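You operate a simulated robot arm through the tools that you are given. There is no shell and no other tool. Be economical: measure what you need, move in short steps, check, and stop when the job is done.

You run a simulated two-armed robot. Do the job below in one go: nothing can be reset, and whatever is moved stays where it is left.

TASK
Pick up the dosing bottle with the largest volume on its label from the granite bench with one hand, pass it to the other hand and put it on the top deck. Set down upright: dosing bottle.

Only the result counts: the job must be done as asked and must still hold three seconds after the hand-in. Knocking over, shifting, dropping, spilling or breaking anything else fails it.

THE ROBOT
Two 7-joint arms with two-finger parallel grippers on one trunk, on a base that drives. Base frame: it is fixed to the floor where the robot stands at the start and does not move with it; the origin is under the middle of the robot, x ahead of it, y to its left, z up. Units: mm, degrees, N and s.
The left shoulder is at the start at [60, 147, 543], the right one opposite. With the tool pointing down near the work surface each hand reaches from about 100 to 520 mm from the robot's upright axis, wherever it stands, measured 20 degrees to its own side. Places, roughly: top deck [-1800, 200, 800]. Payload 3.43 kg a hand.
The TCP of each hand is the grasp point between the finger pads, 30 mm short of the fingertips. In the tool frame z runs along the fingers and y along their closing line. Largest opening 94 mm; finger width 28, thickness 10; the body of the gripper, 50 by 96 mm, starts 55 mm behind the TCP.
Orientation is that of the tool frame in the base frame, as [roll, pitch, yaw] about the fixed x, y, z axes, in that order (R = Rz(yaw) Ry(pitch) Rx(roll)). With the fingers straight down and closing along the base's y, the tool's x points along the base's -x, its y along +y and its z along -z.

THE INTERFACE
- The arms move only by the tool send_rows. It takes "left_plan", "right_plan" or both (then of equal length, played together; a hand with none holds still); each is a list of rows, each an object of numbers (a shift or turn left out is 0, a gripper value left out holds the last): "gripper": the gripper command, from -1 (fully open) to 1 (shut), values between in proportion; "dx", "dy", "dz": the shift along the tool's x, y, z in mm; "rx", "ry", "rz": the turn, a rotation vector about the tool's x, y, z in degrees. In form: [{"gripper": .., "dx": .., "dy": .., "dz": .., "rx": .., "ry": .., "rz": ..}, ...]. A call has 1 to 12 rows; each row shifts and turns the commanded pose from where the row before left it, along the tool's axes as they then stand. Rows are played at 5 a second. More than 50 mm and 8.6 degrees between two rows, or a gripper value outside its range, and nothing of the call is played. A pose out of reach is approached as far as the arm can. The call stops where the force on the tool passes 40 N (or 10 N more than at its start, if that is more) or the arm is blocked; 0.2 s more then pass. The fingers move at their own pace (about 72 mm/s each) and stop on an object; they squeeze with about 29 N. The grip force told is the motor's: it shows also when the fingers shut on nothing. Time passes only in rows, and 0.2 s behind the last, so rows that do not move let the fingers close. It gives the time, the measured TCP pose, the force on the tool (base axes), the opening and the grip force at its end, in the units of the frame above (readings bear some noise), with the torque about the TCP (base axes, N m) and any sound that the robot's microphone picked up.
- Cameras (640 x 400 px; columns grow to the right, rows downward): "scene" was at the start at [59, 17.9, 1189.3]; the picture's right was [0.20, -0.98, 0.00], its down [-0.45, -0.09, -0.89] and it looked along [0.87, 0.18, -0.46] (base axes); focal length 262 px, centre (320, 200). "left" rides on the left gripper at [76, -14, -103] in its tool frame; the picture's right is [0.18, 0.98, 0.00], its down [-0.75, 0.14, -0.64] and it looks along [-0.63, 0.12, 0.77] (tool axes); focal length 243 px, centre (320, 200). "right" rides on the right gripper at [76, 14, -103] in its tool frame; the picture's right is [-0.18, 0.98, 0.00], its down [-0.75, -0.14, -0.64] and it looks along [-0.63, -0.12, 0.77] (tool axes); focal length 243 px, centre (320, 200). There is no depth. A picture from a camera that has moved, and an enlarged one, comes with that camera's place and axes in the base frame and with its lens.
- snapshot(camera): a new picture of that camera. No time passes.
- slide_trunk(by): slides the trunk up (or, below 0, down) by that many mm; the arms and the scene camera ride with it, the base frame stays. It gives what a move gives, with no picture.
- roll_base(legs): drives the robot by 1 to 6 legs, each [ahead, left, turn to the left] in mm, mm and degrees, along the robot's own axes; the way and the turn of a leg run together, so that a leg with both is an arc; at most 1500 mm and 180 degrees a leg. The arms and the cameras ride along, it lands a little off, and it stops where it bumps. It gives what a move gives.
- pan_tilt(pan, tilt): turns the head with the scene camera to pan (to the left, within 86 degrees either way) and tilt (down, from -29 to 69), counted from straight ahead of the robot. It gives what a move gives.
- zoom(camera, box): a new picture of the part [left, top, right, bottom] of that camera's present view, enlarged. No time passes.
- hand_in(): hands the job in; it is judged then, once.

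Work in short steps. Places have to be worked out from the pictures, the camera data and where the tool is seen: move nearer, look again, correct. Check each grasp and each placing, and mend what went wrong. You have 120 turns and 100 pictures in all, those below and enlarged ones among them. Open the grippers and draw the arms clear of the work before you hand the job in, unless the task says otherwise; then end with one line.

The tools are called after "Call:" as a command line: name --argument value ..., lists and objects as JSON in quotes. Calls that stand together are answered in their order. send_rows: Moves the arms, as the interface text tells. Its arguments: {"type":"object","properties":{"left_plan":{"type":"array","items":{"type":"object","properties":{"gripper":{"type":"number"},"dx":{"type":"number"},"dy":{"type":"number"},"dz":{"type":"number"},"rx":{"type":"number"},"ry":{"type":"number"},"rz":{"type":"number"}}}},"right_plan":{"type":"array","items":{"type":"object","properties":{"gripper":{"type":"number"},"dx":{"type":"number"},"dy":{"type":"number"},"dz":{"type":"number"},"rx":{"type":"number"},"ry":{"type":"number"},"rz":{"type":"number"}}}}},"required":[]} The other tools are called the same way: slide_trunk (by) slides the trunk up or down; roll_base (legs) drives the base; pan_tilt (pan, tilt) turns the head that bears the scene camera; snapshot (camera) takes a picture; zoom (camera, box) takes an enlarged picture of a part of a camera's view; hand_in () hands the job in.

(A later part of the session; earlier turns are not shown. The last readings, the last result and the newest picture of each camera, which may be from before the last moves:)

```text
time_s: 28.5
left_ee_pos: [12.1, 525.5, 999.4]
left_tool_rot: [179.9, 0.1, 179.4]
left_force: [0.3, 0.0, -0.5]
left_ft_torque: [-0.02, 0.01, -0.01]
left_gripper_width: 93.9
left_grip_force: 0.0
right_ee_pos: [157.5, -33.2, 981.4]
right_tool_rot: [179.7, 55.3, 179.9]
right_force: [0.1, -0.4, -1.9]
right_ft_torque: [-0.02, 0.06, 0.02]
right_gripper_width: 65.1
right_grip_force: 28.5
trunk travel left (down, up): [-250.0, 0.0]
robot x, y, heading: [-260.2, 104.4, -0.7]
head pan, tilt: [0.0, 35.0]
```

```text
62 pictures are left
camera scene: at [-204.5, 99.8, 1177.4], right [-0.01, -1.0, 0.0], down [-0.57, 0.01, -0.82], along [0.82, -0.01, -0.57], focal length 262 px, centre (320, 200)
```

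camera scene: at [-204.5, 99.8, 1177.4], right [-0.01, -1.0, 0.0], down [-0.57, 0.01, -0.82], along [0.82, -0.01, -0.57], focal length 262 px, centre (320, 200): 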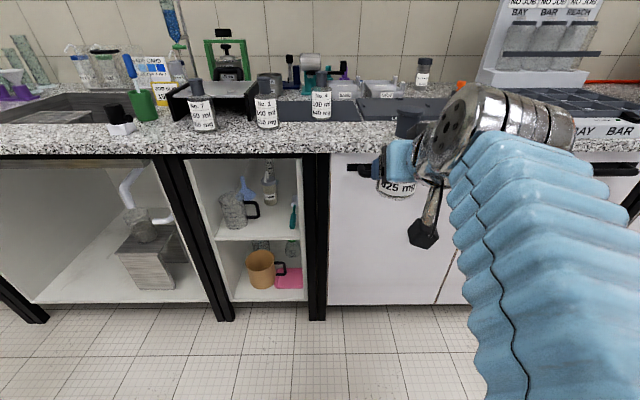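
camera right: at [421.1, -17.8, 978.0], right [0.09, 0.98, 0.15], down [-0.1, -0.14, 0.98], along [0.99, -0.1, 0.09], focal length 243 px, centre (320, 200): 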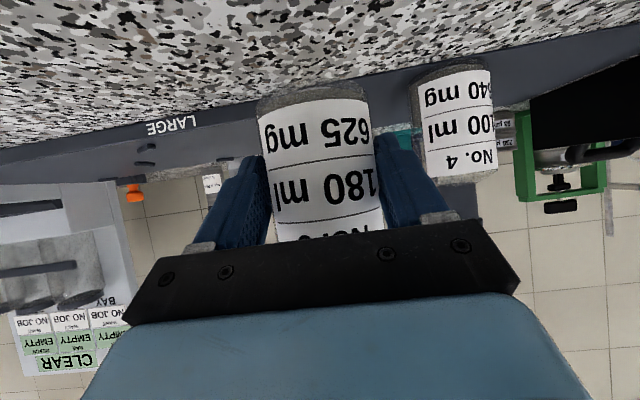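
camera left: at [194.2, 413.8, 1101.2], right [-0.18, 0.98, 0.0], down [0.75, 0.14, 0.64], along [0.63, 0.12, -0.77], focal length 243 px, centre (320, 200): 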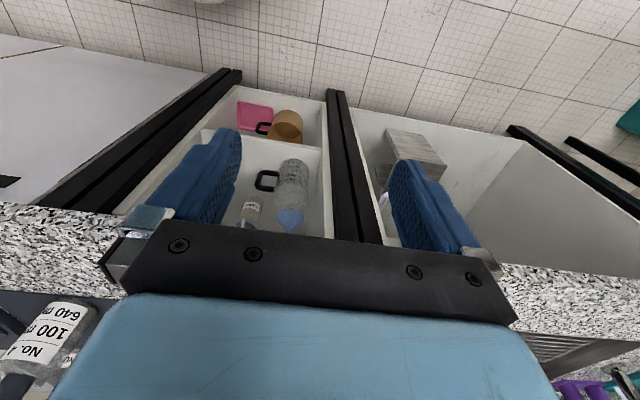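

Clear of the bench. I bring the bottle lower and to the middle for the handover: 160 mm down, 125 mm left.

Call:
send_rows --right_plan '[{"dx": 16.4, "dz": 11.4, "dy": 15.6}, {"dx": 16.4, "dz": 11.4, "dy": 15.6}, {"dx": 16.4, "dz": 11.4, "dy": 15.6}, {"dx": 16.4, "dz": 11.4, "dy": 15.6}, {"dx": 16.4, "dz": 11.4, "dy": 15.6}, {"dx": 16.4, "dz": 11.4, "dy": 15.6}, {"dx": 16.4, "dz": 11.4, "dy": 15.6}, {"dx": 16.4, "dz": 11.4, "dy": 15.6}, {}]'

Call:
snapshot --camera "scene"

```text
time_s: 30.1
left_ee_pos: [11.1, 526.6, 998.1]
left_tool_rot: [179.9, 0.1, 179.4]
left_force: [-1.2, -0.1, -0.3]
left_ft_torque: [0.01, 0.02, 0.0]
left_gripper_width: 93.8
left_grip_force: 0.0
right_ee_pos: [160.3, 67.3, 844.8]
right_tool_rot: [168.2, 50.8, 172.9]
right_force: [-0.4, 0.1, -1.1]
right_ft_torque: [0.01, 0.08, 0.01]
right_gripper_width: 64.7
right_grip_force: 29.3
trunk travel left (down, up): [-250.0, 0.0]
robot x, y, heading: [-260.4, 100.9, -0.7]
head pan, tilt: [0.0, 35.0]
stopped in row 7 (right hand): the arm was blocked; the commanded pose is now the measured one
```

```text
61 pictures are left
camera scene: at [-204.5, 99.8, 1177.4], right [-0.01, -1.0, 0.0], down [-0.57, 0.01, -0.82], along [0.82, -0.01, -0.57], focal length 262 px, centre (320, 200)
```

scene: 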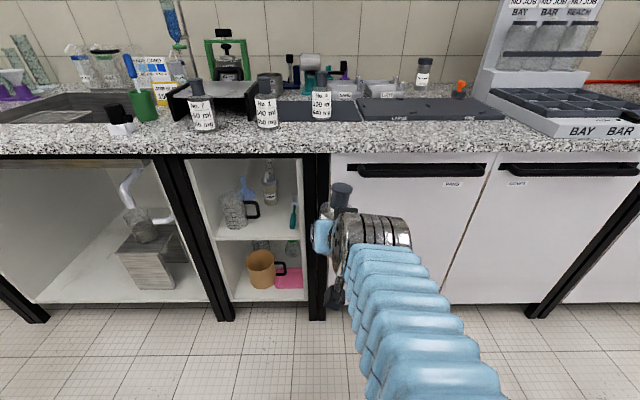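

The arm blocked (probably a joint limit, too far toward the middle) and the tool rolled about 8°. I move back right 50 mm while restoring orientation.

Call:
send_rows --right_plan '[{"dy": -25}, {"dy": -25, "rx": 3, "ry": -1.6, "rz": -2.4}, {"rx": 3, "ry": -1.7, "rz": -2.4}, {}]'

```text
time_s: 31.1
left_ee_pos: [11.2, 526.2, 998.1]
left_tool_rot: [179.9, 0.1, 179.5]
left_force: [0.9, 0.1, -0.9]
left_ft_torque: [-0.01, 0.02, 0.0]
left_gripper_width: 94.2
left_grip_force: 0.0
right_ee_pos: [163.1, 17.2, 837.3]
right_tool_rot: [-179.9, 54.7, -179.8]
right_force: [-0.4, -0.4, -2.8]
right_ft_torque: [0.0, 0.04, 0.01]
right_gripper_width: 64.9
right_grip_force: 28.9
trunk travel left (down, up): [-250.0, 0.0]
robot x, y, heading: [-257.8, 99.0, -0.7]
head pan, tilt: [0.0, 35.0]
```

The bottle is upright again: right TCP (163,17,837), bottle axis ≈(174,17), cap top ≈921. I bring the left hand over, stopping left of the bottle to check.

Call:
send_rows --left_plan '[{"dy": -43, "dx": -16}, {"dy": -43, "dx": -16}, {"dy": -43, "dx": -16}, {"dy": -43, "dx": -16}, {"dy": -43, "dx": -16}, {"dy": -43, "dx": -16}, {"dy": -43, "dx": -16}, {"dy": -43, "dx": -16}, {"dy": -43, "dx": -16}, {"dy": -43, "dx": -16}, {}]'

Call:
snapshot --camera "scene"

Call:
snapshot --camera "left"

```text
time_s: 33.5
left_ee_pos: [113.7, 246.3, 1000.9]
left_tool_rot: [-179.9, 0.3, 179.3]
left_force: [-0.8, -0.3, -0.4]
left_ft_torque: [-0.02, 0.0, 0.01]
left_gripper_width: 94.1
left_grip_force: 0.0
left hand out of reach, approached as far as the arm can: row 6, 7, 8, 9, 10
right_ee_pos: [163.7, 18.2, 838.2]
right_tool_rot: [179.9, 54.7, -179.8]
right_force: [-1.0, 0.1, -1.6]
right_ft_torque: [-0.02, 0.05, -0.02]
right_gripper_width: 65.0
right_grip_force: 28.8
trunk travel left (down, up): [-250.0, 0.0]
robot x, y, heading: [-262.1, 104.0, -0.7]
head pan, tilt: [0.0, 35.0]
```

```text
60 pictures are left
camera scene: at [-204.4, 99.8, 1177.3], right [-0.01, -1.0, 0.0], down [-0.57, 0.01, -0.82], along [0.82, -0.01, -0.57], focal length 262 px, centre (320, 200)
```

scene: 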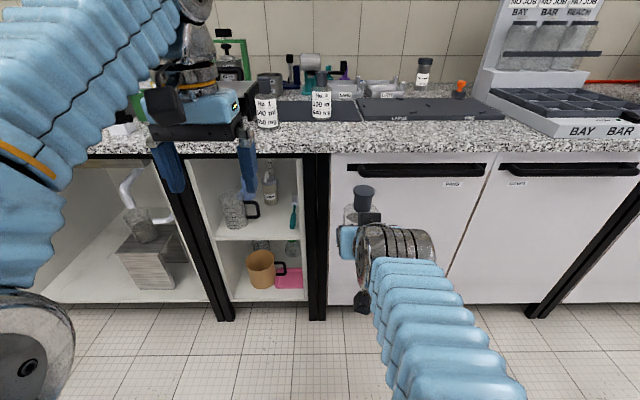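

```text
59 pictures are left
camera left: at [38.4, 233.5, 1103.1], right [-0.17, 0.98, 0.0], down [0.75, 0.13, 0.65], along [0.64, 0.11, -0.76], focal length 243 px, centre (320, 200)
```

left: 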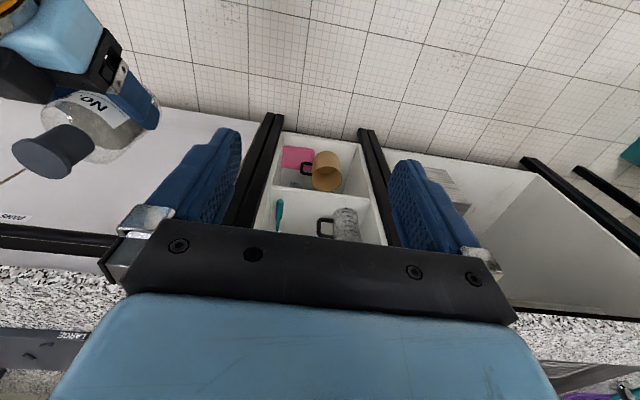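

At z=1000 the left arm runs out of reach, so I lower the right hand 90 mm more (bottle top → ≈831) so that the left can work lower.

Call:
send_rows --right_plan '[{"dx": 14.8, "dz": 10.3}, {"dx": 14.8, "dz": 10.3}, {"dx": 14.8, "dz": 10.3}, {"dx": 14.8, "dz": 10.3}, {"dx": 14.8, "dz": 10.3}, {}]'

```text
time_s: 34.9
left_ee_pos: [114.0, 245.2, 1000.0]
left_tool_rot: [179.9, 0.3, 179.4]
left_force: [0.4, 0.2, -0.5]
left_ft_torque: [-0.02, -0.01, 0.0]
left_gripper_width: 94.1
left_grip_force: 0.0
right_ee_pos: [162.1, 17.3, 746.3]
right_tool_rot: [179.9, 54.7, -179.8]
right_force: [-0.7, 0.0, -2.2]
right_ft_torque: [0.0, 0.07, 0.03]
right_gripper_width: 65.0
right_grip_force: 28.6
trunk travel left (down, up): [-250.0, 0.0]
robot x, y, heading: [-262.2, 103.3, -0.2]
head pan, tilt: [0.0, 35.0]
```

Good. I lower the left hand 110 mm (fingertips stay above the cap) and check where it settles.

Call:
send_rows --left_plan '[{"dz": 40}, {"dz": 40}, {"dz": 30}, {}]'

Call:
snapshot --camera "left"

```text
time_s: 35.9
left_ee_pos: [113.0, 244.2, 888.7]
left_tool_rot: [179.9, 0.1, 179.5]
left_force: [0.7, -0.4, 0.9]
left_ft_torque: [0.01, 0.02, 0.01]
left_gripper_width: 94.1
left_grip_force: 0.1
right_ee_pos: [162.5, 18.2, 746.9]
right_tool_rot: [180.0, 54.7, -179.7]
right_force: [0.4, 0.1, -2.2]
right_ft_torque: [0.02, 0.04, -0.02]
right_gripper_width: 64.9
right_grip_force: 29.0
trunk travel left (down, up): [-250.0, 0.0]
robot x, y, heading: [-261.0, 100.3, -0.5]
head pan, tilt: [0.0, 35.0]
```

```text
58 pictures are left
camera left: at [37.4, 232.4, 990.6], right [-0.17, 0.98, 0.0], down [0.75, 0.13, 0.64], along [0.63, 0.11, -0.77], focal length 243 px, centre (320, 200)
```

left: 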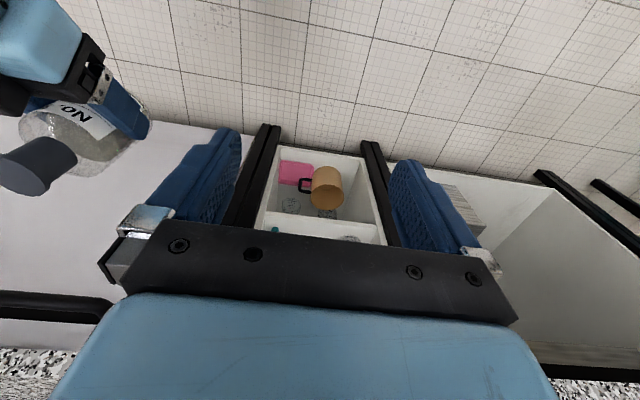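

The left hand follows correctly. I move it toward the bottle: 61 mm forward and 130 mm right.

Call:
send_rows --left_plan '[{"dy": -32, "dx": -15}, {"dy": -32, "dx": -15}, {"dy": -33, "dx": -15}, {"dy": -33, "dx": -16}, {}]'

Call:
snapshot --camera "left"

Call:
snapshot --camera "scene"

```text
time_s: 37.1
left_ee_pos: [175.3, 116.9, 891.8]
left_tool_rot: [179.9, 0.0, 179.4]
left_force: [-0.4, 0.2, -0.1]
left_ft_torque: [0.01, 0.02, 0.0]
left_gripper_width: 93.9
left_grip_force: 0.1
right_ee_pos: [162.4, 17.2, 747.1]
right_tool_rot: [179.9, 54.6, -179.7]
right_force: [-0.7, -0.2, -2.8]
right_ft_torque: [0.0, 0.01, -0.01]
right_gripper_width: 64.8
right_grip_force: 29.5
trunk travel left (down, up): [-250.0, 0.0]
robot x, y, heading: [-262.0, 98.9, -0.5]
head pan, tilt: [0.0, 35.0]
```

```text
57 pictures are left
camera left: at [99.8, 104.0, 993.4], right [-0.17, 0.98, 0.0], down [0.75, 0.13, 0.64], along [0.63, 0.11, -0.77], focal length 243 px, centre (320, 200)
```

left: 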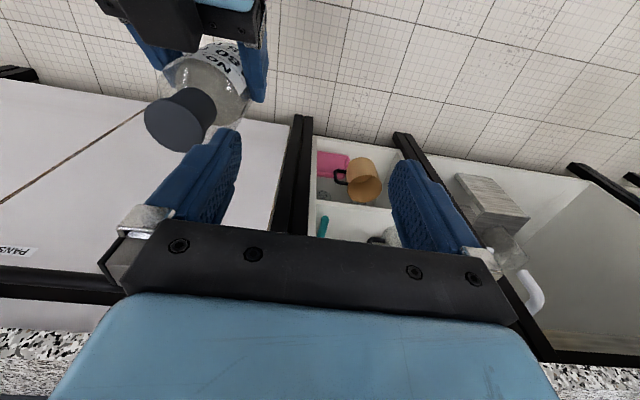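

```text
56 pictures are left
camera scene: at [-204.3, 99.6, 1177.3], right [-0.01, -1.0, 0.0], down [-0.57, 0.01, -0.82], along [0.82, -0.01, -0.57], focal length 262 px, centre (320, 200)
```

scene: 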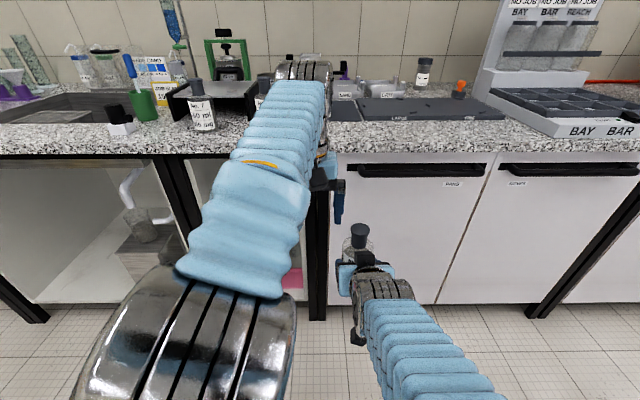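

I check the cap position precisely by zooming in both views.

Call:
zoom --camera "scene" --box '[320, 200, 416, 260]'

Call:
zoom --camera "left" --box '[120, 20, 280, 160]'

```text
6.67 times, centred on (368, 230) of scene
camera zoom: at [-204.3, 99.6, 1177.3], right [-0.01, -1.0, 0.0], down [-0.57, 0.01, -0.82], along [0.82, -0.01, -0.57], focal length 1747 px, centre (0, 0)
```

zoom: 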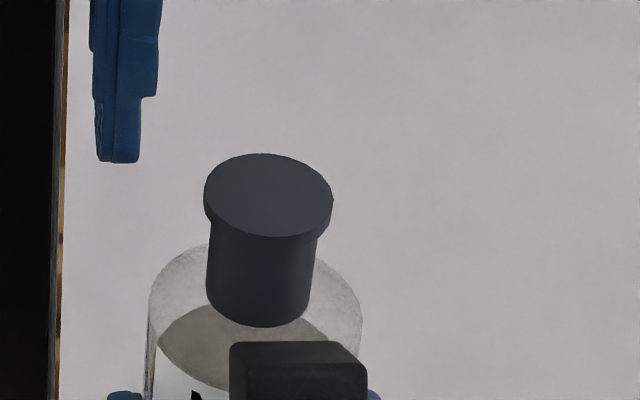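

```text
2.86 times, centred on (200, 90) of left
camera zoom: at [99.8, 104.0, 993.4], right [-0.17, 0.98, 0.0], down [0.75, 0.13, 0.64], along [0.63, 0.11, -0.77], focal length 693 px, centre (663, 514)
```

zoom: 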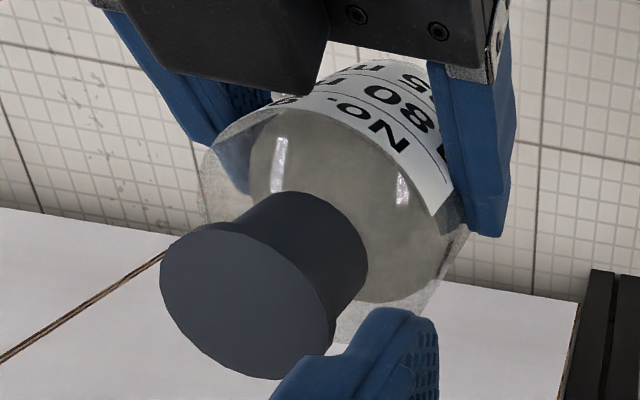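

Cap top is ≈(179,19,836). I centre the left hand above it, still above cap height.

Call:
send_rows --left_plan '[{"dy": -33, "dx": -1}, {"dy": -33, "dx": -1}, {"dy": -32, "dx": -1}, {}]'

Call:
snapshot --camera "left"

Call:
snapshot --camera "scene"

```text
time_s: 38.1
left_ee_pos: [177.2, 17.6, 888.1]
left_tool_rot: [179.9, 0.1, 179.5]
left_force: [-0.7, -0.4, -0.1]
left_ft_torque: [-0.02, -0.01, 0.06]
left_gripper_width: 93.6
left_grip_force: 0.1
right_ee_pos: [163.4, 17.6, 746.7]
right_tool_rot: [180.0, 54.7, -179.8]
right_force: [0.3, -0.5, -1.3]
right_ft_torque: [0.01, 0.05, -0.02]
right_gripper_width: 64.9
right_grip_force: 28.8
trunk travel left (down, up): [-250.0, 0.0]
robot x, y, heading: [-260.0, 97.4, -0.7]
head pan, tilt: [0.0, 35.0]
```

```text
53 pictures are left
camera left: at [101.5, 5.2, 991.0], right [-0.17, 0.98, 0.0], down [0.75, 0.13, 0.64], along [0.63, 0.11, -0.77], focal length 243 px, centre (320, 200)
```

left: 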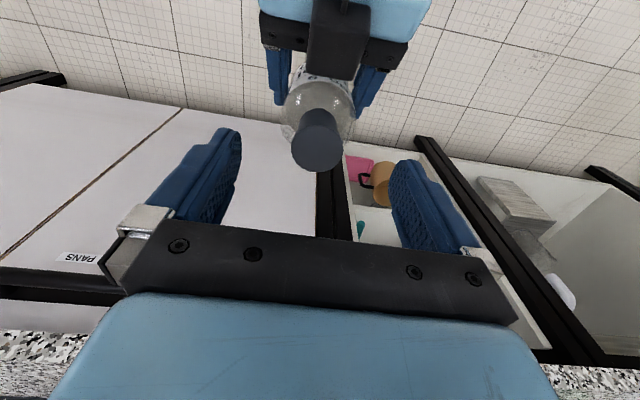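

```text
52 pictures are left
camera scene: at [-204.4, 99.7, 1177.3], right [-0.01, -1.0, 0.0], down [-0.57, 0.01, -0.82], along [0.82, -0.01, -0.57], focal length 262 px, centre (320, 200)
```

scene: 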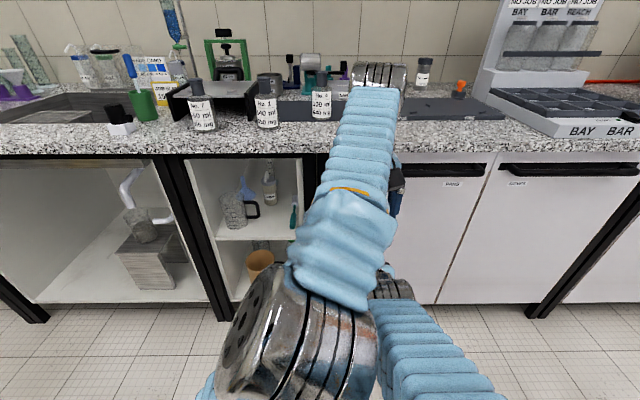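

Laterally centred (cap ≈(183,19)). I shift 4 mm forward and descend halfway.

Call:
send_rows --left_plan '[{"dx": -4, "dz": 8}, {"dz": 10, "dy": 1}, {"dz": 10}, {}]'

Call:
snapshot --camera "left"

Call:
snapshot --camera "right"

```text
time_s: 39.1
left_ee_pos: [179.4, 18.1, 861.1]
left_tool_rot: [180.0, 0.0, 179.6]
left_force: [-0.3, -0.7, 0.7]
left_ft_torque: [-0.04, -0.02, 0.0]
left_gripper_width: 94.1
left_grip_force: 0.1
right_ee_pos: [162.6, 18.0, 747.7]
right_tool_rot: [179.9, 54.5, -179.9]
right_force: [-0.4, -0.5, -2.2]
right_ft_torque: [0.02, 0.03, 0.01]
right_gripper_width: 64.6
right_grip_force: 29.4
trunk travel left (down, up): [-250.0, 0.0]
robot x, y, heading: [-262.2, 99.1, -0.6]
head pan, tilt: [0.0, 35.0]
```

```text
51 pictures are left
camera left: at [104.7, 5.9, 964.3], right [-0.18, 0.98, 0.0], down [0.75, 0.14, 0.64], along [0.63, 0.11, -0.77], focal length 243 px, centre (320, 200)
```

left: 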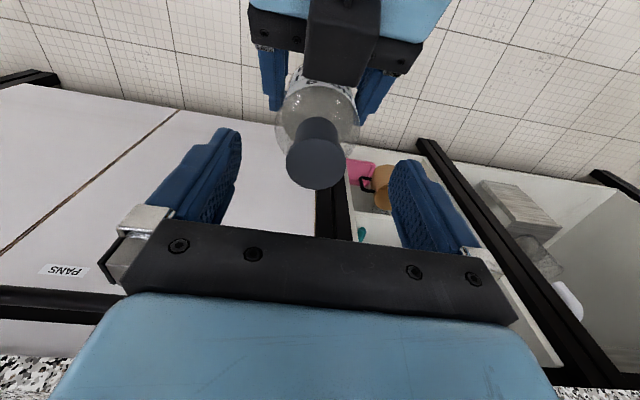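

```text
50 pictures are left
camera right: at [35.1, 31.1, 744.7], right [0.1, 0.98, 0.15], down [-0.09, -0.14, 0.99], along [0.99, -0.12, 0.07], focal length 243 px, centre (320, 200)
```

right: 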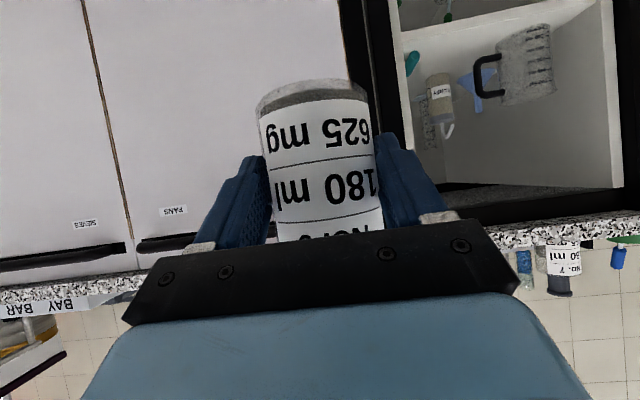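

Centred. I descend to z≈832 so that the pads straddle the cap rim and neck.

Call:
send_rows --left_plan '[{"dz": 10}, {"dz": 10}, {"dz": 9}, {}]'

Call:
snapshot --camera "left"

```text
time_s: 40.1
left_ee_pos: [186.7, 30.4, 834.5]
left_tool_rot: [-179.0, -0.3, -179.2]
left_force: [-0.6, 0.7, -0.4]
left_ft_torque: [0.0, 0.0, 0.0]
left_gripper_width: 94.0
left_grip_force: 0.1
right_ee_pos: [162.4, 13.3, 745.8]
right_tool_rot: [179.0, 54.5, 179.0]
right_force: [0.9, -0.9, -1.3]
right_ft_torque: [-0.04, 0.03, 0.01]
right_gripper_width: 65.1
right_grip_force: 28.9
trunk travel left (down, up): [-250.0, 0.0]
robot x, y, heading: [-261.6, 99.8, -0.8]
head pan, tilt: [0.0, 35.0]
```

```text
49 pictures are left
camera left: at [111.7, 17.1, 937.7], right [-0.2, 0.98, -0.02], down [0.75, 0.16, 0.64], along [0.63, 0.11, -0.77], focal length 243 px, centre (320, 200)
```

left: 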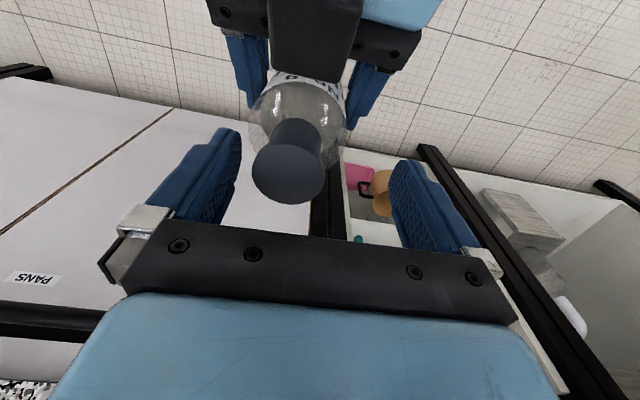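

The forearms are touching (both hands got deflected), so I back the left hand up and away. I'll re-pose the right hand with a leftward yaw to separate the arms.

Call:
send_rows --left_plan '[{"dz": -20}, {"dz": -20}, {"dz": -15}, {"dy": 35}, {"dy": 35}, {"dy": 35}, {"dy": 35}, {}]'

Call:
send_rows --right_plan '[{"rx": -6.14, "rz": -4.3}, {"rx": -6.14, "rz": -4.3}, {"rx": -6.14, "rz": -4.3}, {"rx": -6.14, "rz": -4.3}, {}]'

Call:
snapshot --camera "scene"

```text
time_s: 41.9
left_ee_pos: [178.0, 156.0, 886.6]
left_tool_rot: [-180.0, 0.1, 179.4]
left_force: [0.6, -0.6, 0.1]
left_ft_torque: [-0.03, 0.01, 0.03]
left_gripper_width: 93.8
left_grip_force: 0.0
right_ee_pos: [163.6, 18.3, 747.3]
right_tool_rot: [179.9, 54.6, -179.9]
right_force: [-0.3, 0.0, -2.2]
right_ft_torque: [0.01, 0.04, 0.0]
right_gripper_width: 64.8
right_grip_force: 29.1
trunk travel left (down, up): [-250.0, 0.0]
robot x, y, heading: [-261.6, 99.4, -0.8]
head pan, tilt: [0.0, 35.0]
```

```text
time_s: 43.1
left_ee_pos: [178.9, 155.3, 887.3]
left_tool_rot: [179.9, 0.1, 179.4]
left_force: [-0.6, 0.0, -0.2]
left_ft_torque: [0.04, 0.01, 0.01]
left_gripper_width: 94.0
left_grip_force: 0.2
right_ee_pos: [166.9, 15.7, 752.7]
right_tool_rot: [-178.8, 56.5, -155.5]
right_force: [0.3, -0.1, -1.7]
right_ft_torque: [-0.02, 0.06, 0.04]
right_gripper_width: 64.7
right_grip_force: 29.2
right hand out of reach, approached as far as the arm can: row 3
trunk travel left (down, up): [-250.0, 0.0]
robot x, y, heading: [-263.6, 100.8, -0.7]
head pan, tilt: [0.0, 35.0]
```

```text
48 pictures are left
camera scene: at [-204.4, 99.8, 1177.3], right [-0.01, -1.0, 0.0], down [-0.57, 0.01, -0.82], along [0.82, -0.01, -0.57], focal length 262 px, centre (320, 200)
```

scene: 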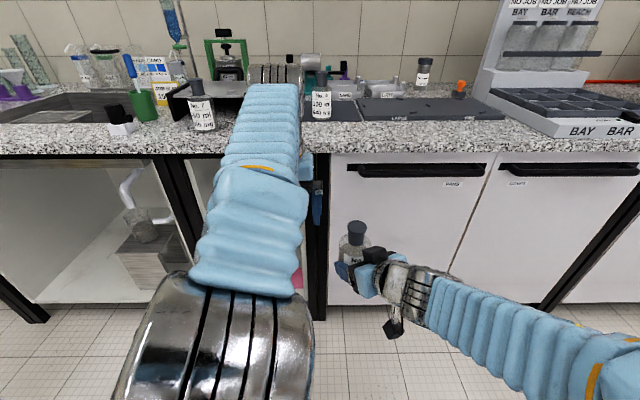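

That's a much better arm layout (yaw 24° left). I shift the bottle 60 mm left in base y.

Call:
send_rows --right_plan '[{"dx": -4.6, "dy": 18.2, "dz": 6.9}, {"dx": -4.6, "dy": 18.2, "dz": 6.9}, {"dx": -4.6, "dy": 18.2, "dz": 6.9}, {}]'

Call:
snapshot --camera "scene"

Call:
snapshot --camera "left"

```text
time_s: 44.1
left_ee_pos: [178.2, 154.9, 887.5]
left_tool_rot: [179.9, 0.0, 179.4]
left_force: [0.3, -0.1, -0.2]
left_ft_torque: [0.0, 0.01, 0.0]
left_gripper_width: 93.7
left_grip_force: 0.1
right_ee_pos: [168.9, 74.4, 754.5]
right_tool_rot: [-178.6, 56.4, -155.4]
right_force: [0.6, -0.3, -1.6]
right_ft_torque: [-0.05, 0.08, -0.04]
right_gripper_width: 64.8
right_grip_force: 28.4
trunk travel left (down, up): [-250.0, 0.0]
robot x, y, heading: [-257.4, 104.2, -0.5]
head pan, tilt: [0.0, 35.0]
```

```text
47 pictures are left
camera scene: at [-204.4, 99.8, 1177.3], right [-0.01, -1.0, 0.0], down [-0.57, 0.01, -0.82], along [0.82, -0.01, -0.57], focal length 262 px, centre (320, 200)
```

scene: 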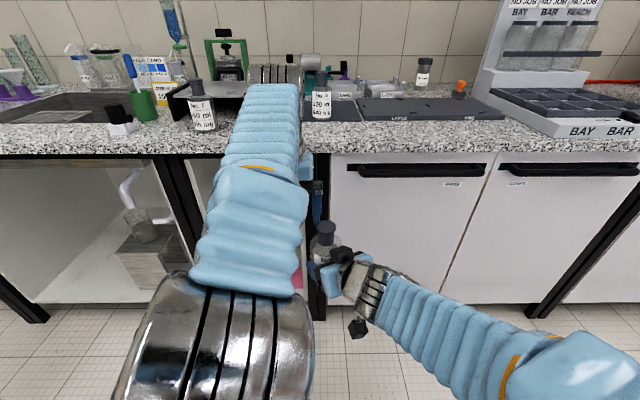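

```text
46 pictures are left
camera left: at [102.6, 142.7, 989.2], right [-0.17, 0.98, 0.0], down [0.75, 0.13, 0.64], along [0.63, 0.11, -0.77], focal length 243 px, centre (320, 200)
```

left: 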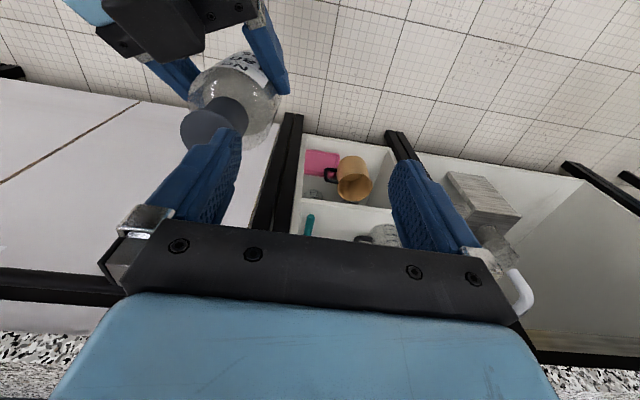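

Bottle axis now ≈(178,82), cap top ≈838. I centre the left hand above it.

Call:
send_rows --left_plan '[{"dy": -25}, {"dy": -25}, {"dy": -23}, {}]'

Call:
snapshot --camera "left"

Call:
snapshot --camera "scene"

```text
time_s: 45.1
left_ee_pos: [177.1, 83.7, 887.1]
left_tool_rot: [179.9, 0.1, 179.4]
left_force: [-0.5, -0.4, 0.7]
left_ft_torque: [0.0, 0.0, 0.01]
left_gripper_width: 94.3
left_grip_force: 0.0
right_ee_pos: [167.4, 75.5, 753.4]
right_tool_rot: [-178.7, 56.4, -155.5]
right_force: [0.6, 1.0, -2.2]
right_ft_torque: [0.01, 0.02, -0.01]
right_gripper_width: 64.5
right_grip_force: 28.8
trunk travel left (down, up): [-250.0, 0.0]
robot x, y, heading: [-261.5, 104.1, -0.5]
head pan, tilt: [0.0, 35.0]
```

```text
45 pictures are left
camera left: at [102.4, 71.2, 989.5], right [-0.17, 0.98, 0.0], down [0.75, 0.13, 0.64], along [0.63, 0.11, -0.77], focal length 243 px, centre (320, 200)
```

left: 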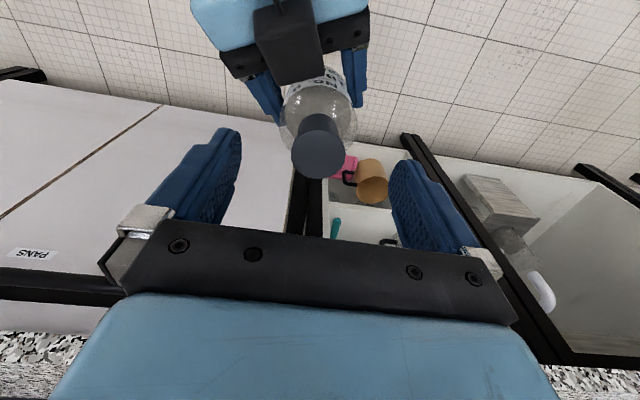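

```text
44 pictures are left
camera scene: at [-204.4, 99.7, 1177.3], right [-0.01, -1.0, 0.0], down [-0.57, 0.01, -0.82], along [0.82, -0.01, -0.57], focal length 262 px, centre (320, 200)
```

scene: 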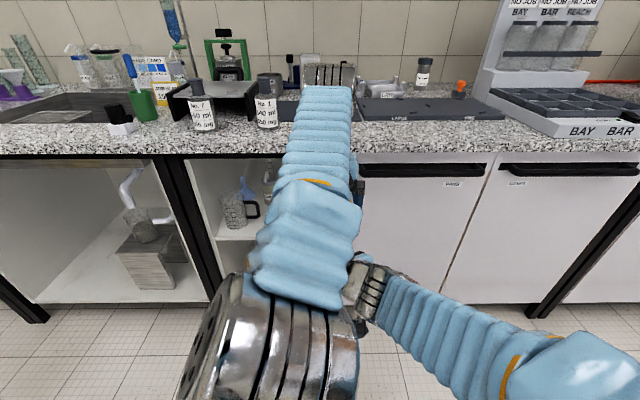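

Cap ≈(184,84). I shift 6 mm forward and descend in stages, watching for deflection.

Call:
send_rows --left_plan '[{"dx": -6}, {"dz": 12}, {"dz": 12}, {"dz": 10}, {}]'

Call:
snapshot --camera "left"

```text
time_s: 46.3
left_ee_pos: [185.6, 85.1, 852.6]
left_tool_rot: [-180.0, 0.0, 179.4]
left_force: [0.0, -0.5, 0.1]
left_ft_torque: [0.02, 0.02, 0.0]
left_gripper_width: 94.1
left_grip_force: 0.0
right_ee_pos: [167.3, 74.2, 753.4]
right_tool_rot: [-178.7, 56.4, -155.3]
right_force: [-0.3, 0.1, -2.2]
right_ft_torque: [-0.03, 0.07, -0.02]
right_gripper_width: 64.4
right_grip_force: 29.2
trunk travel left (down, up): [-250.0, 0.0]
robot x, y, heading: [-263.9, 100.7, -0.5]
head pan, tilt: [0.0, 35.0]
```

```text
43 pictures are left
camera left: at [110.2, 72.7, 955.3], right [-0.17, 0.98, 0.0], down [0.75, 0.13, 0.64], along [0.63, 0.11, -0.77], focal length 243 px, centre (320, 200)
```

left: 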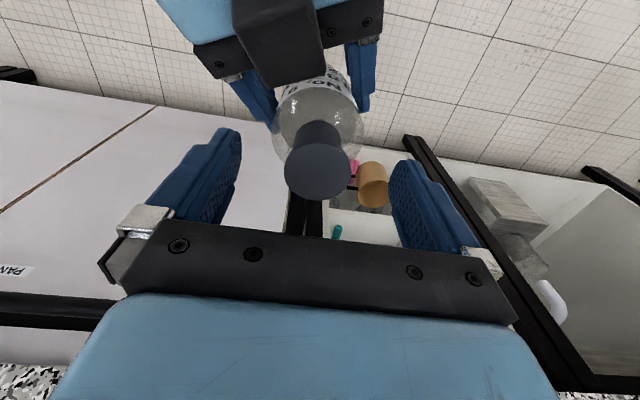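

No deflection, and the cap sits at ≈(186,85,839), right under the TCP. I descend the last 17 mm.

Call:
send_rows --left_plan '[{"dz": 8}, {"dz": 9}, {}]'

Call:
snapshot --camera "left"

```text
time_s: 47.1
left_ee_pos: [187.0, 85.4, 834.6]
left_tool_rot: [179.9, 0.1, 179.4]
left_force: [0.5, 0.5, -0.3]
left_ft_torque: [0.01, 0.03, 0.0]
left_gripper_width: 93.9
left_grip_force: 0.1
right_ee_pos: [167.1, 74.8, 753.1]
right_tool_rot: [-178.6, 56.4, -155.4]
right_force: [-0.2, 0.7, -2.4]
right_ft_torque: [-0.03, 0.06, 0.0]
right_gripper_width: 64.4
right_grip_force: 29.0
trunk travel left (down, up): [-250.0, 0.0]
robot x, y, heading: [-262.8, 100.4, -0.6]
head pan, tilt: [0.0, 35.0]
```

```text
42 pictures are left
camera left: at [110.3, 72.7, 938.0], right [-0.17, 0.98, 0.0], down [0.75, 0.13, 0.64], along [0.63, 0.11, -0.77], focal length 243 px, centre (320, 200)
```

left: 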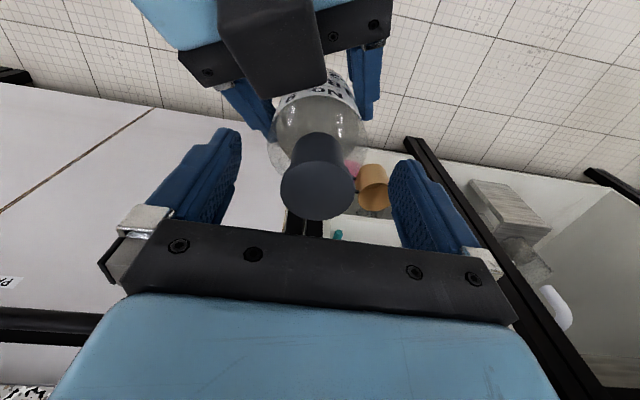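

The cap is right at the TCP. I close the left gripper gently.

Call:
send_rows --left_plan '[{"gripper": -0.4}, {"gripper": 0}, {"gripper": 1}, {"gripper": 1}, {"gripper": 1}, {"gripper": 1}]'

Call:
snapshot --camera "left"

```text
time_s: 48.5
left_ee_pos: [186.3, 83.4, 835.3]
left_tool_rot: [180.0, 0.0, 179.3]
left_force: [-1.0, -13.2, 3.1]
left_ft_torque: [-0.25, 0.02, -0.1]
left_gripper_width: 37.3
left_grip_force: 29.2
right_ee_pos: [168.4, 76.3, 753.7]
right_tool_rot: [-178.7, 56.5, -155.2]
right_force: [1.5, 12.8, -5.0]
right_ft_torque: [-0.89, 0.18, 0.33]
right_gripper_width: 64.8
right_grip_force: 29.0
trunk travel left (down, up): [-250.0, 0.0]
robot x, y, heading: [-262.6, 98.8, -0.8]
head pan, tilt: [0.0, 35.0]
```

```text
41 pictures are left
camera left: at [110.1, 72.3, 938.3], right [-0.17, 0.99, 0.0], down [0.75, 0.13, 0.64], along [0.63, 0.11, -0.77], focal length 243 px, centre (320, 200)
```

left: 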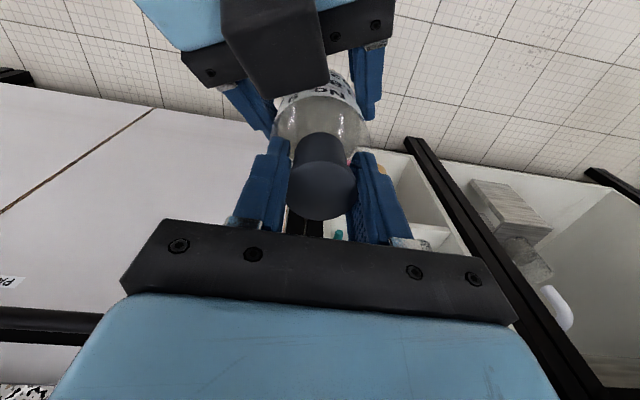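

Left holds the cap at 37 mm, with about 13 N of sideways preload; I relieve it by 2 mm to the right, then open the right gripper.

Call:
send_rows --left_plan '[{"dy": -2.5}, {}]'

Call:
send_rows --right_plan '[{"gripper": 0.2}, {"gripper": -0.2}, {"gripper": -0.6}, {"gripper": -1}, {"gripper": -1}]'

Call:
snapshot --camera "left"

Call:
snapshot --camera "right"

```text
time_s: 49.1
left_ee_pos: [186.4, 83.1, 835.8]
left_tool_rot: [179.8, 0.1, 179.5]
left_force: [9.5, 0.7, -6.2]
left_ft_torque: [0.08, -0.16, -0.16]
left_gripper_width: 37.2
left_grip_force: 28.9
right_ee_pos: [167.2, 75.3, 754.3]
right_tool_rot: [-178.8, 56.5, -155.6]
right_force: [-9.2, -1.1, 5.6]
right_ft_torque: [0.03, -0.69, 0.26]
right_gripper_width: 64.4
right_grip_force: 29.0
trunk travel left (down, up): [-250.0, 0.0]
robot x, y, heading: [-260.9, 99.9, -0.4]
head pan, tilt: [0.0, 35.0]
```

```text
time_s: 50.3
left_ee_pos: [185.2, 82.8, 835.4]
left_tool_rot: [179.9, 0.0, 179.5]
left_force: [0.5, -0.1, -0.7]
left_ft_torque: [-0.04, -0.01, 0.02]
left_gripper_width: 37.2
left_grip_force: 29.3
right_ee_pos: [167.4, 74.4, 754.0]
right_tool_rot: [-178.7, 56.3, -155.5]
right_force: [-0.4, -0.3, 0.5]
right_ft_torque: [0.0, -0.01, 0.02]
right_gripper_width: 93.9
right_grip_force: 0.1
trunk travel left (down, up): [-250.0, 0.0]
robot x, y, heading: [-265.0, 103.0, -1.1]
head pan, tilt: [0.0, 35.0]
```

```text
40 pictures are left
camera left: at [109.8, 70.0, 938.7], right [-0.17, 0.98, 0.0], down [0.75, 0.13, 0.64], along [0.63, 0.11, -0.77], focal length 243 px, centre (320, 200)
```

left: 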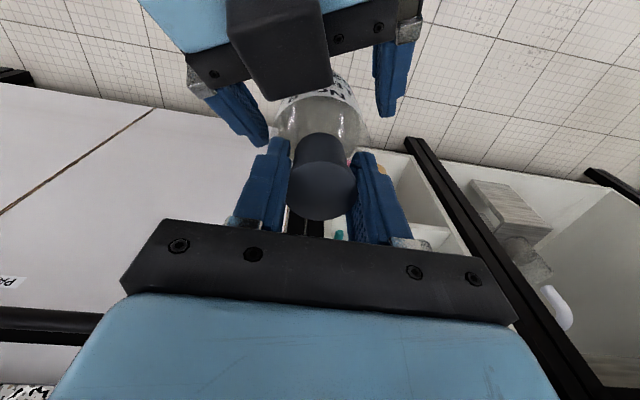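

```text
39 pictures are left
camera right: at [45.3, 37.8, 747.0], right [-0.3, 0.94, 0.14], down [-0.06, -0.17, 0.98], along [0.95, 0.29, 0.1], focal length 243 px, centre (320, 200)
```

right: 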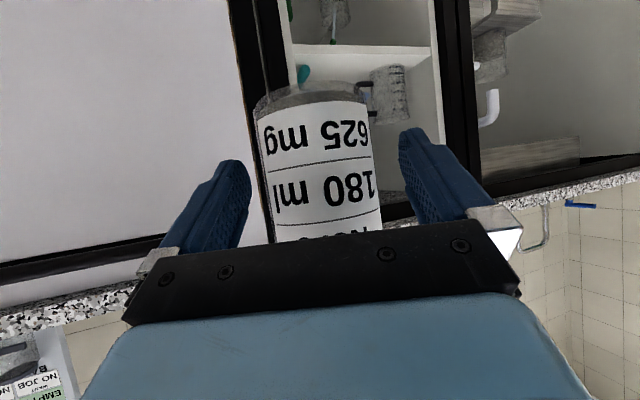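

The left hand alone holds the bottle now. I withdraw the right hand horizontally backward.

Call:
send_rows --right_plan '[{"dx": 8.3, "dz": -12.5}, {"dx": 11, "dz": -16.7}, {"dx": 11, "dz": -16.7}, {"dx": 11, "dz": -16.7}, {}]'

Call:
snapshot --camera "right"

```text
time_s: 51.5
left_ee_pos: [185.5, 81.9, 836.0]
left_tool_rot: [179.9, 0.1, 179.3]
left_force: [0.1, 0.0, -0.2]
left_ft_torque: [0.04, -0.01, -0.02]
left_gripper_width: 36.8
left_grip_force: 28.7
right_ee_pos: [110.6, 53.9, 767.4]
right_tool_rot: [178.5, 56.3, -157.4]
right_force: [-0.2, -0.3, -0.1]
right_ft_torque: [0.0, -0.03, 0.0]
right_gripper_width: 94.2
right_grip_force: 0.1
right hand out of reach, approached as far as the arm can: row 3, 4
trunk travel left (down, up): [-250.0, 0.0]
robot x, y, heading: [-266.0, 100.9, -0.6]
head pan, tilt: [0.0, 35.0]
```

```text
38 pictures are left
camera right: at [-10.4, 15.6, 761.2], right [-0.3, 0.94, 0.17], down [-0.04, -0.19, 0.98], along [0.95, 0.29, 0.1], focal length 243 px, centre (320, 200)
```

right: 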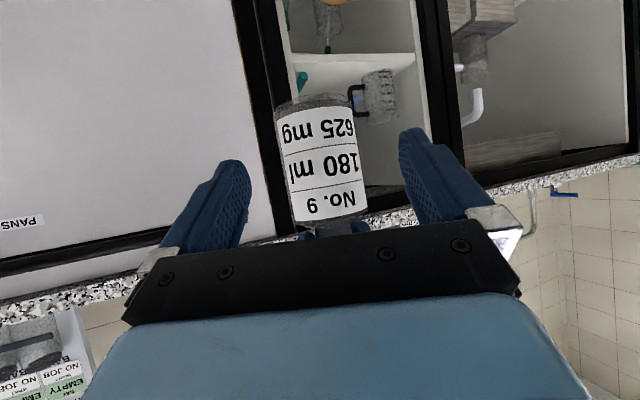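

The bottle hangs upright from the left hand. I move the right hand away to the right.

Call:
send_rows --right_plan '[{"dx": 9.2, "dy": -36.4, "dz": -13.8}, {"dx": 9.2, "dy": -36.4, "dz": -13.8}, {"dx": 9.2, "dy": -36.4, "dz": -13.8}, {"dx": 9.2, "dy": -36.4, "dz": -13.8}, {"dx": 9.2, "dy": -36.4, "dz": -13.8}, {}]'

Call:
snapshot --camera "scene"

Call:
snapshot --camera "left"

```text
time_s: 52.9
left_ee_pos: [185.8, 81.4, 835.0]
left_tool_rot: [179.9, -0.1, 179.4]
left_force: [0.2, 0.4, -1.9]
left_ft_torque: [0.01, -0.01, -0.03]
left_gripper_width: 37.2
left_grip_force: 28.9
right_ee_pos: [118.0, -146.1, 780.5]
right_tool_rot: [-178.5, 56.4, -155.3]
right_force: [0.4, 0.3, 0.0]
right_ft_torque: [0.02, 0.01, 0.01]
right_gripper_width: 94.1
right_grip_force: 0.0
right hand out of reach, approached as far as the arm can: row 1, 2
trunk travel left (down, up): [-250.0, 0.0]
robot x, y, heading: [-261.5, 100.2, -0.8]
head pan, tilt: [0.0, 35.0]
```

```text
37 pictures are left
camera scene: at [-203.9, 99.5, 1177.3], right [-0.01, -1.0, 0.0], down [-0.57, 0.01, -0.82], along [0.82, -0.01, -0.57], focal length 262 px, centre (320, 200)
```

scene: 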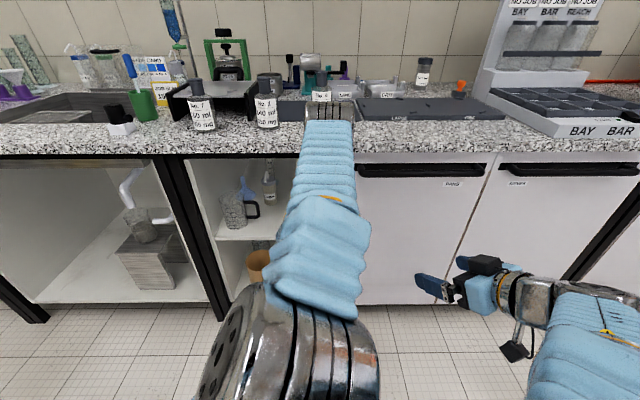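

```text
36 pictures are left
camera left: at [110.2, 69.8, 938.5], right [-0.17, 0.98, 0.0], down [0.75, 0.13, 0.64], along [0.63, 0.11, -0.77], focal length 243 px, centre (320, 200)
```

left: 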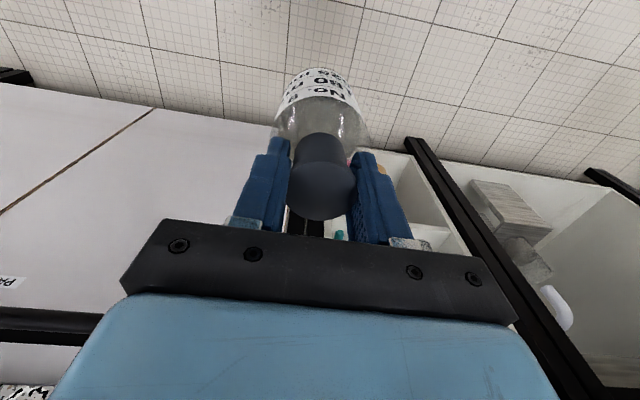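

The handover is done. I turn the robot around (180°) to look at the deck.

Call:
roll_base --legs '[[0, 0, 180]]'

Call:
pan_tilt --pan 0 --tilt 20

Call:
snapshot --camera "scene"

```text
time_s: 60.9
left_ee_pos: [-706.9, 65.3, 836.1]
left_tool_rot: [179.8, 0.1, 6.2]
left_force: [-0.3, 0.2, -1.6]
left_ft_torque: [-0.03, -0.01, 0.0]
left_gripper_width: 37.3
left_grip_force: 29.1
right_ee_pos: [-668.6, 300.2, 781.3]
right_tool_rot: [-178.7, 56.5, 31.3]
right_force: [0.0, 1.1, -0.3]
right_ft_torque: [-0.01, 0.05, 0.03]
right_gripper_width: 94.1
right_grip_force: 0.1
trunk travel left (down, up): [-250.0, 0.0]
robot x, y, heading: [-264.2, 100.6, -173.7]
head pan, tilt: [0.0, 35.0]
```

```text
time_s: 61.7
left_ee_pos: [-707.1, 65.2, 836.5]
left_tool_rot: [180.0, 0.1, 6.2]
left_force: [-0.2, 0.1, -1.4]
left_ft_torque: [-0.01, -0.02, -0.02]
left_gripper_width: 37.5
left_grip_force: 28.8
right_ee_pos: [-669.5, 301.7, 779.8]
right_tool_rot: [-178.7, 56.5, 31.4]
right_force: [0.5, 0.0, 0.0]
right_ft_torque: [0.02, 0.0, 0.0]
right_gripper_width: 94.1
right_grip_force: 0.0
trunk travel left (down, up): [-250.0, 0.0]
robot x, y, heading: [-264.8, 100.7, -173.9]
head pan, tilt: [0.0, 20.0]
```

```text
35 pictures are left
camera scene: at [-325.7, 93.6, 1201.1], right [-0.11, 0.99, 0.0], down [0.34, 0.04, -0.94], along [-0.93, -0.1, -0.34], focal length 262 px, centre (320, 200)
```

scene: 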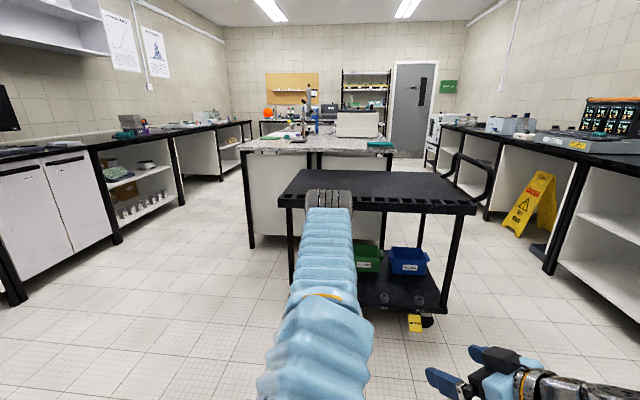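

The deck is an empty cart top with its near edge around x≈-1385. I raise the left hand (bottle) and shift it left, and raise the right hand above deck height.

Call:
send_rows --left_plan '[{"dy": 14, "dz": -11}, {"dy": 14, "dz": -11}, {"dy": 14, "dz": -11}, {"dy": 14, "dz": -11}, {"dy": 14, "dz": -11}, {"dy": 14, "dz": -11}, {"dy": 14, "dz": -11}, {"dy": 14, "dz": -11}, {"dy": 14, "dz": -11}, {"dy": 14, "dz": -11}, {}]' --right_plan '[{"dx": -11.7, "dz": -7.8}, {"dx": -11.7, "dz": -7.8}, {"dx": -11.7, "dz": -7.8}, {"dx": -11.7, "dz": -7.8}, {"dx": -11.7, "dz": -7.8}, {"dx": -11.7, "dz": -7.8}, {"dx": -11.7, "dz": -7.8}, {"dx": -11.7, "dz": -7.8}, {"dx": -11.7, "dz": -7.8}, {"dx": -11.7, "dz": -7.8}, {}]'

Call:
snapshot --camera "left"

Call:
snapshot --camera "scene"

```text
time_s: 64.1
left_ee_pos: [-691.5, -73.9, 947.5]
left_tool_rot: [179.9, 0.0, 6.2]
left_force: [-0.2, -0.2, -2.7]
left_ft_torque: [0.02, 0.01, 0.01]
left_gripper_width: 37.0
left_grip_force: 28.8
right_ee_pos: [-682.3, 288.2, 908.8]
right_tool_rot: [-178.6, 56.5, 31.5]
right_force: [-0.9, 0.0, 0.6]
right_ft_torque: [-0.02, 0.01, 0.0]
right_gripper_width: 93.9
right_grip_force: 0.0
right hand out of reach, approached as far as the arm can: row 7, 8, 10
trunk travel left (down, up): [-250.0, 0.0]
robot x, y, heading: [-264.3, 102.2, -174.0]
head pan, tilt: [0.0, 20.0]
```

```text
34 pictures are left
camera left: at [-617.0, -49.3, 1049.4], right [0.29, -0.96, 0.0], down [-0.73, -0.22, 0.64], along [-0.62, -0.19, -0.77], focal length 243 px, centre (320, 200)
```

left: 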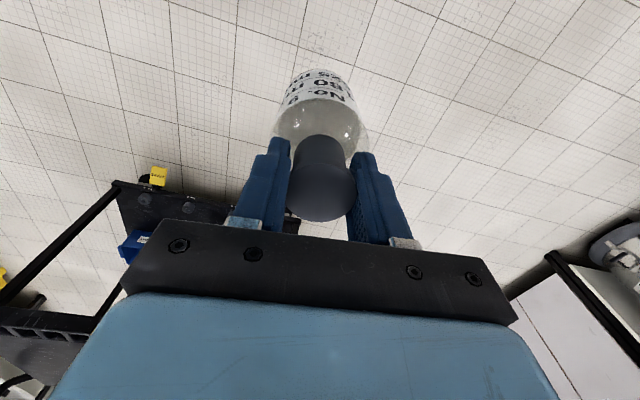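

```text
33 pictures are left
camera scene: at [-325.7, 93.4, 1201.2], right [-0.11, 0.99, 0.0], down [0.34, 0.04, -0.94], along [-0.93, -0.1, -0.34], focal length 262 px, centre (320, 200)
```

scene: 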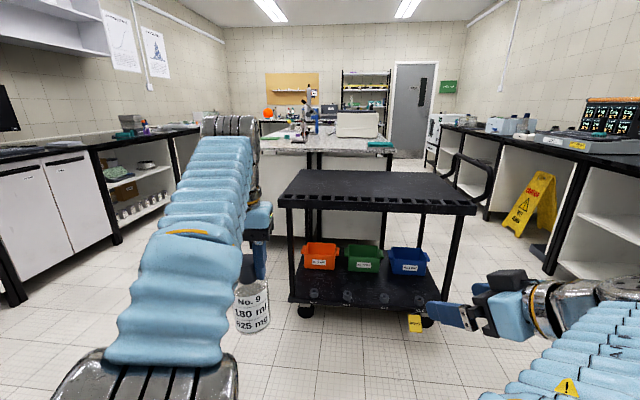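

The bottle hangs upright and readable. I square up the heading, shift right to centre on the cart, drive 450 mm closer, then re-measure the deck.

Call:
roll_base --legs '[[0, 0, -6], [400, -180, 0]]'

Call:
pan_tilt --pan 0 --tilt 30

Call:
snapshot --camera "scene"

Call:
snapshot --camera "left"

```text
time_s: 67.2
left_ee_pos: [-1102.2, 141.3, 946.4]
left_tool_rot: [179.9, 0.1, 1.3]
left_force: [0.0, -1.0, -2.8]
left_ft_torque: [0.0, 0.0, 0.01]
left_gripper_width: 37.3
left_grip_force: 29.1
right_ee_pos: [-1061.5, 501.4, 909.0]
right_tool_rot: [-178.7, 56.6, 26.5]
right_force: [-0.1, -0.6, 1.1]
right_ft_torque: [-0.07, 0.04, -0.03]
right_gripper_width: 93.9
right_grip_force: 0.1
trunk travel left (down, up): [-250.0, 0.0]
robot x, y, heading: [-656.8, 277.5, -178.5]
head pan, tilt: [0.0, 20.0]
```

```text
time_s: 68.0
left_ee_pos: [-1102.2, 140.7, 946.3]
left_tool_rot: [179.9, 0.1, 1.4]
left_force: [-0.2, -0.4, -2.3]
left_ft_torque: [-0.01, -0.02, 0.01]
left_gripper_width: 37.1
left_grip_force: 28.8
right_ee_pos: [-1060.4, 500.0, 908.2]
right_tool_rot: [-178.7, 56.5, 26.6]
right_force: [0.1, 0.3, 0.0]
right_ft_torque: [-0.03, -0.01, 0.01]
right_gripper_width: 94.1
right_grip_force: 0.0
trunk travel left (down, up): [-250.0, 0.0]
robot x, y, heading: [-659.1, 278.3, -178.7]
head pan, tilt: [0.0, 30.0]
```

```text
32 pictures are left
camera scene: at [-719.6, 275.4, 1185.2], right [-0.02, 1.0, 0.0], down [0.5, 0.01, -0.87], along [-0.87, -0.02, -0.5], focal length 262 px, centre (320, 200)
```

scene: 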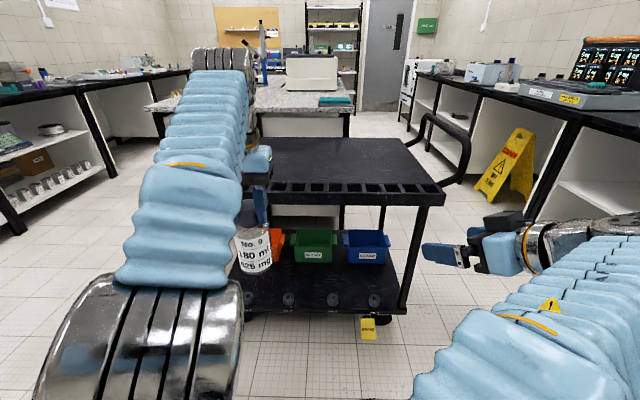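

```text
31 pictures are left
camera left: at [-1024.9, 158.5, 1049.2], right [0.21, -0.98, 0.0], down [-0.75, -0.16, 0.64], along [-0.63, -0.13, -0.77], focal length 243 px, centre (320, 200)
```

left: 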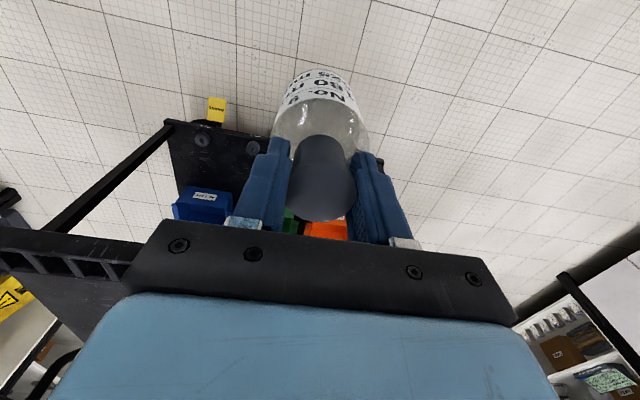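

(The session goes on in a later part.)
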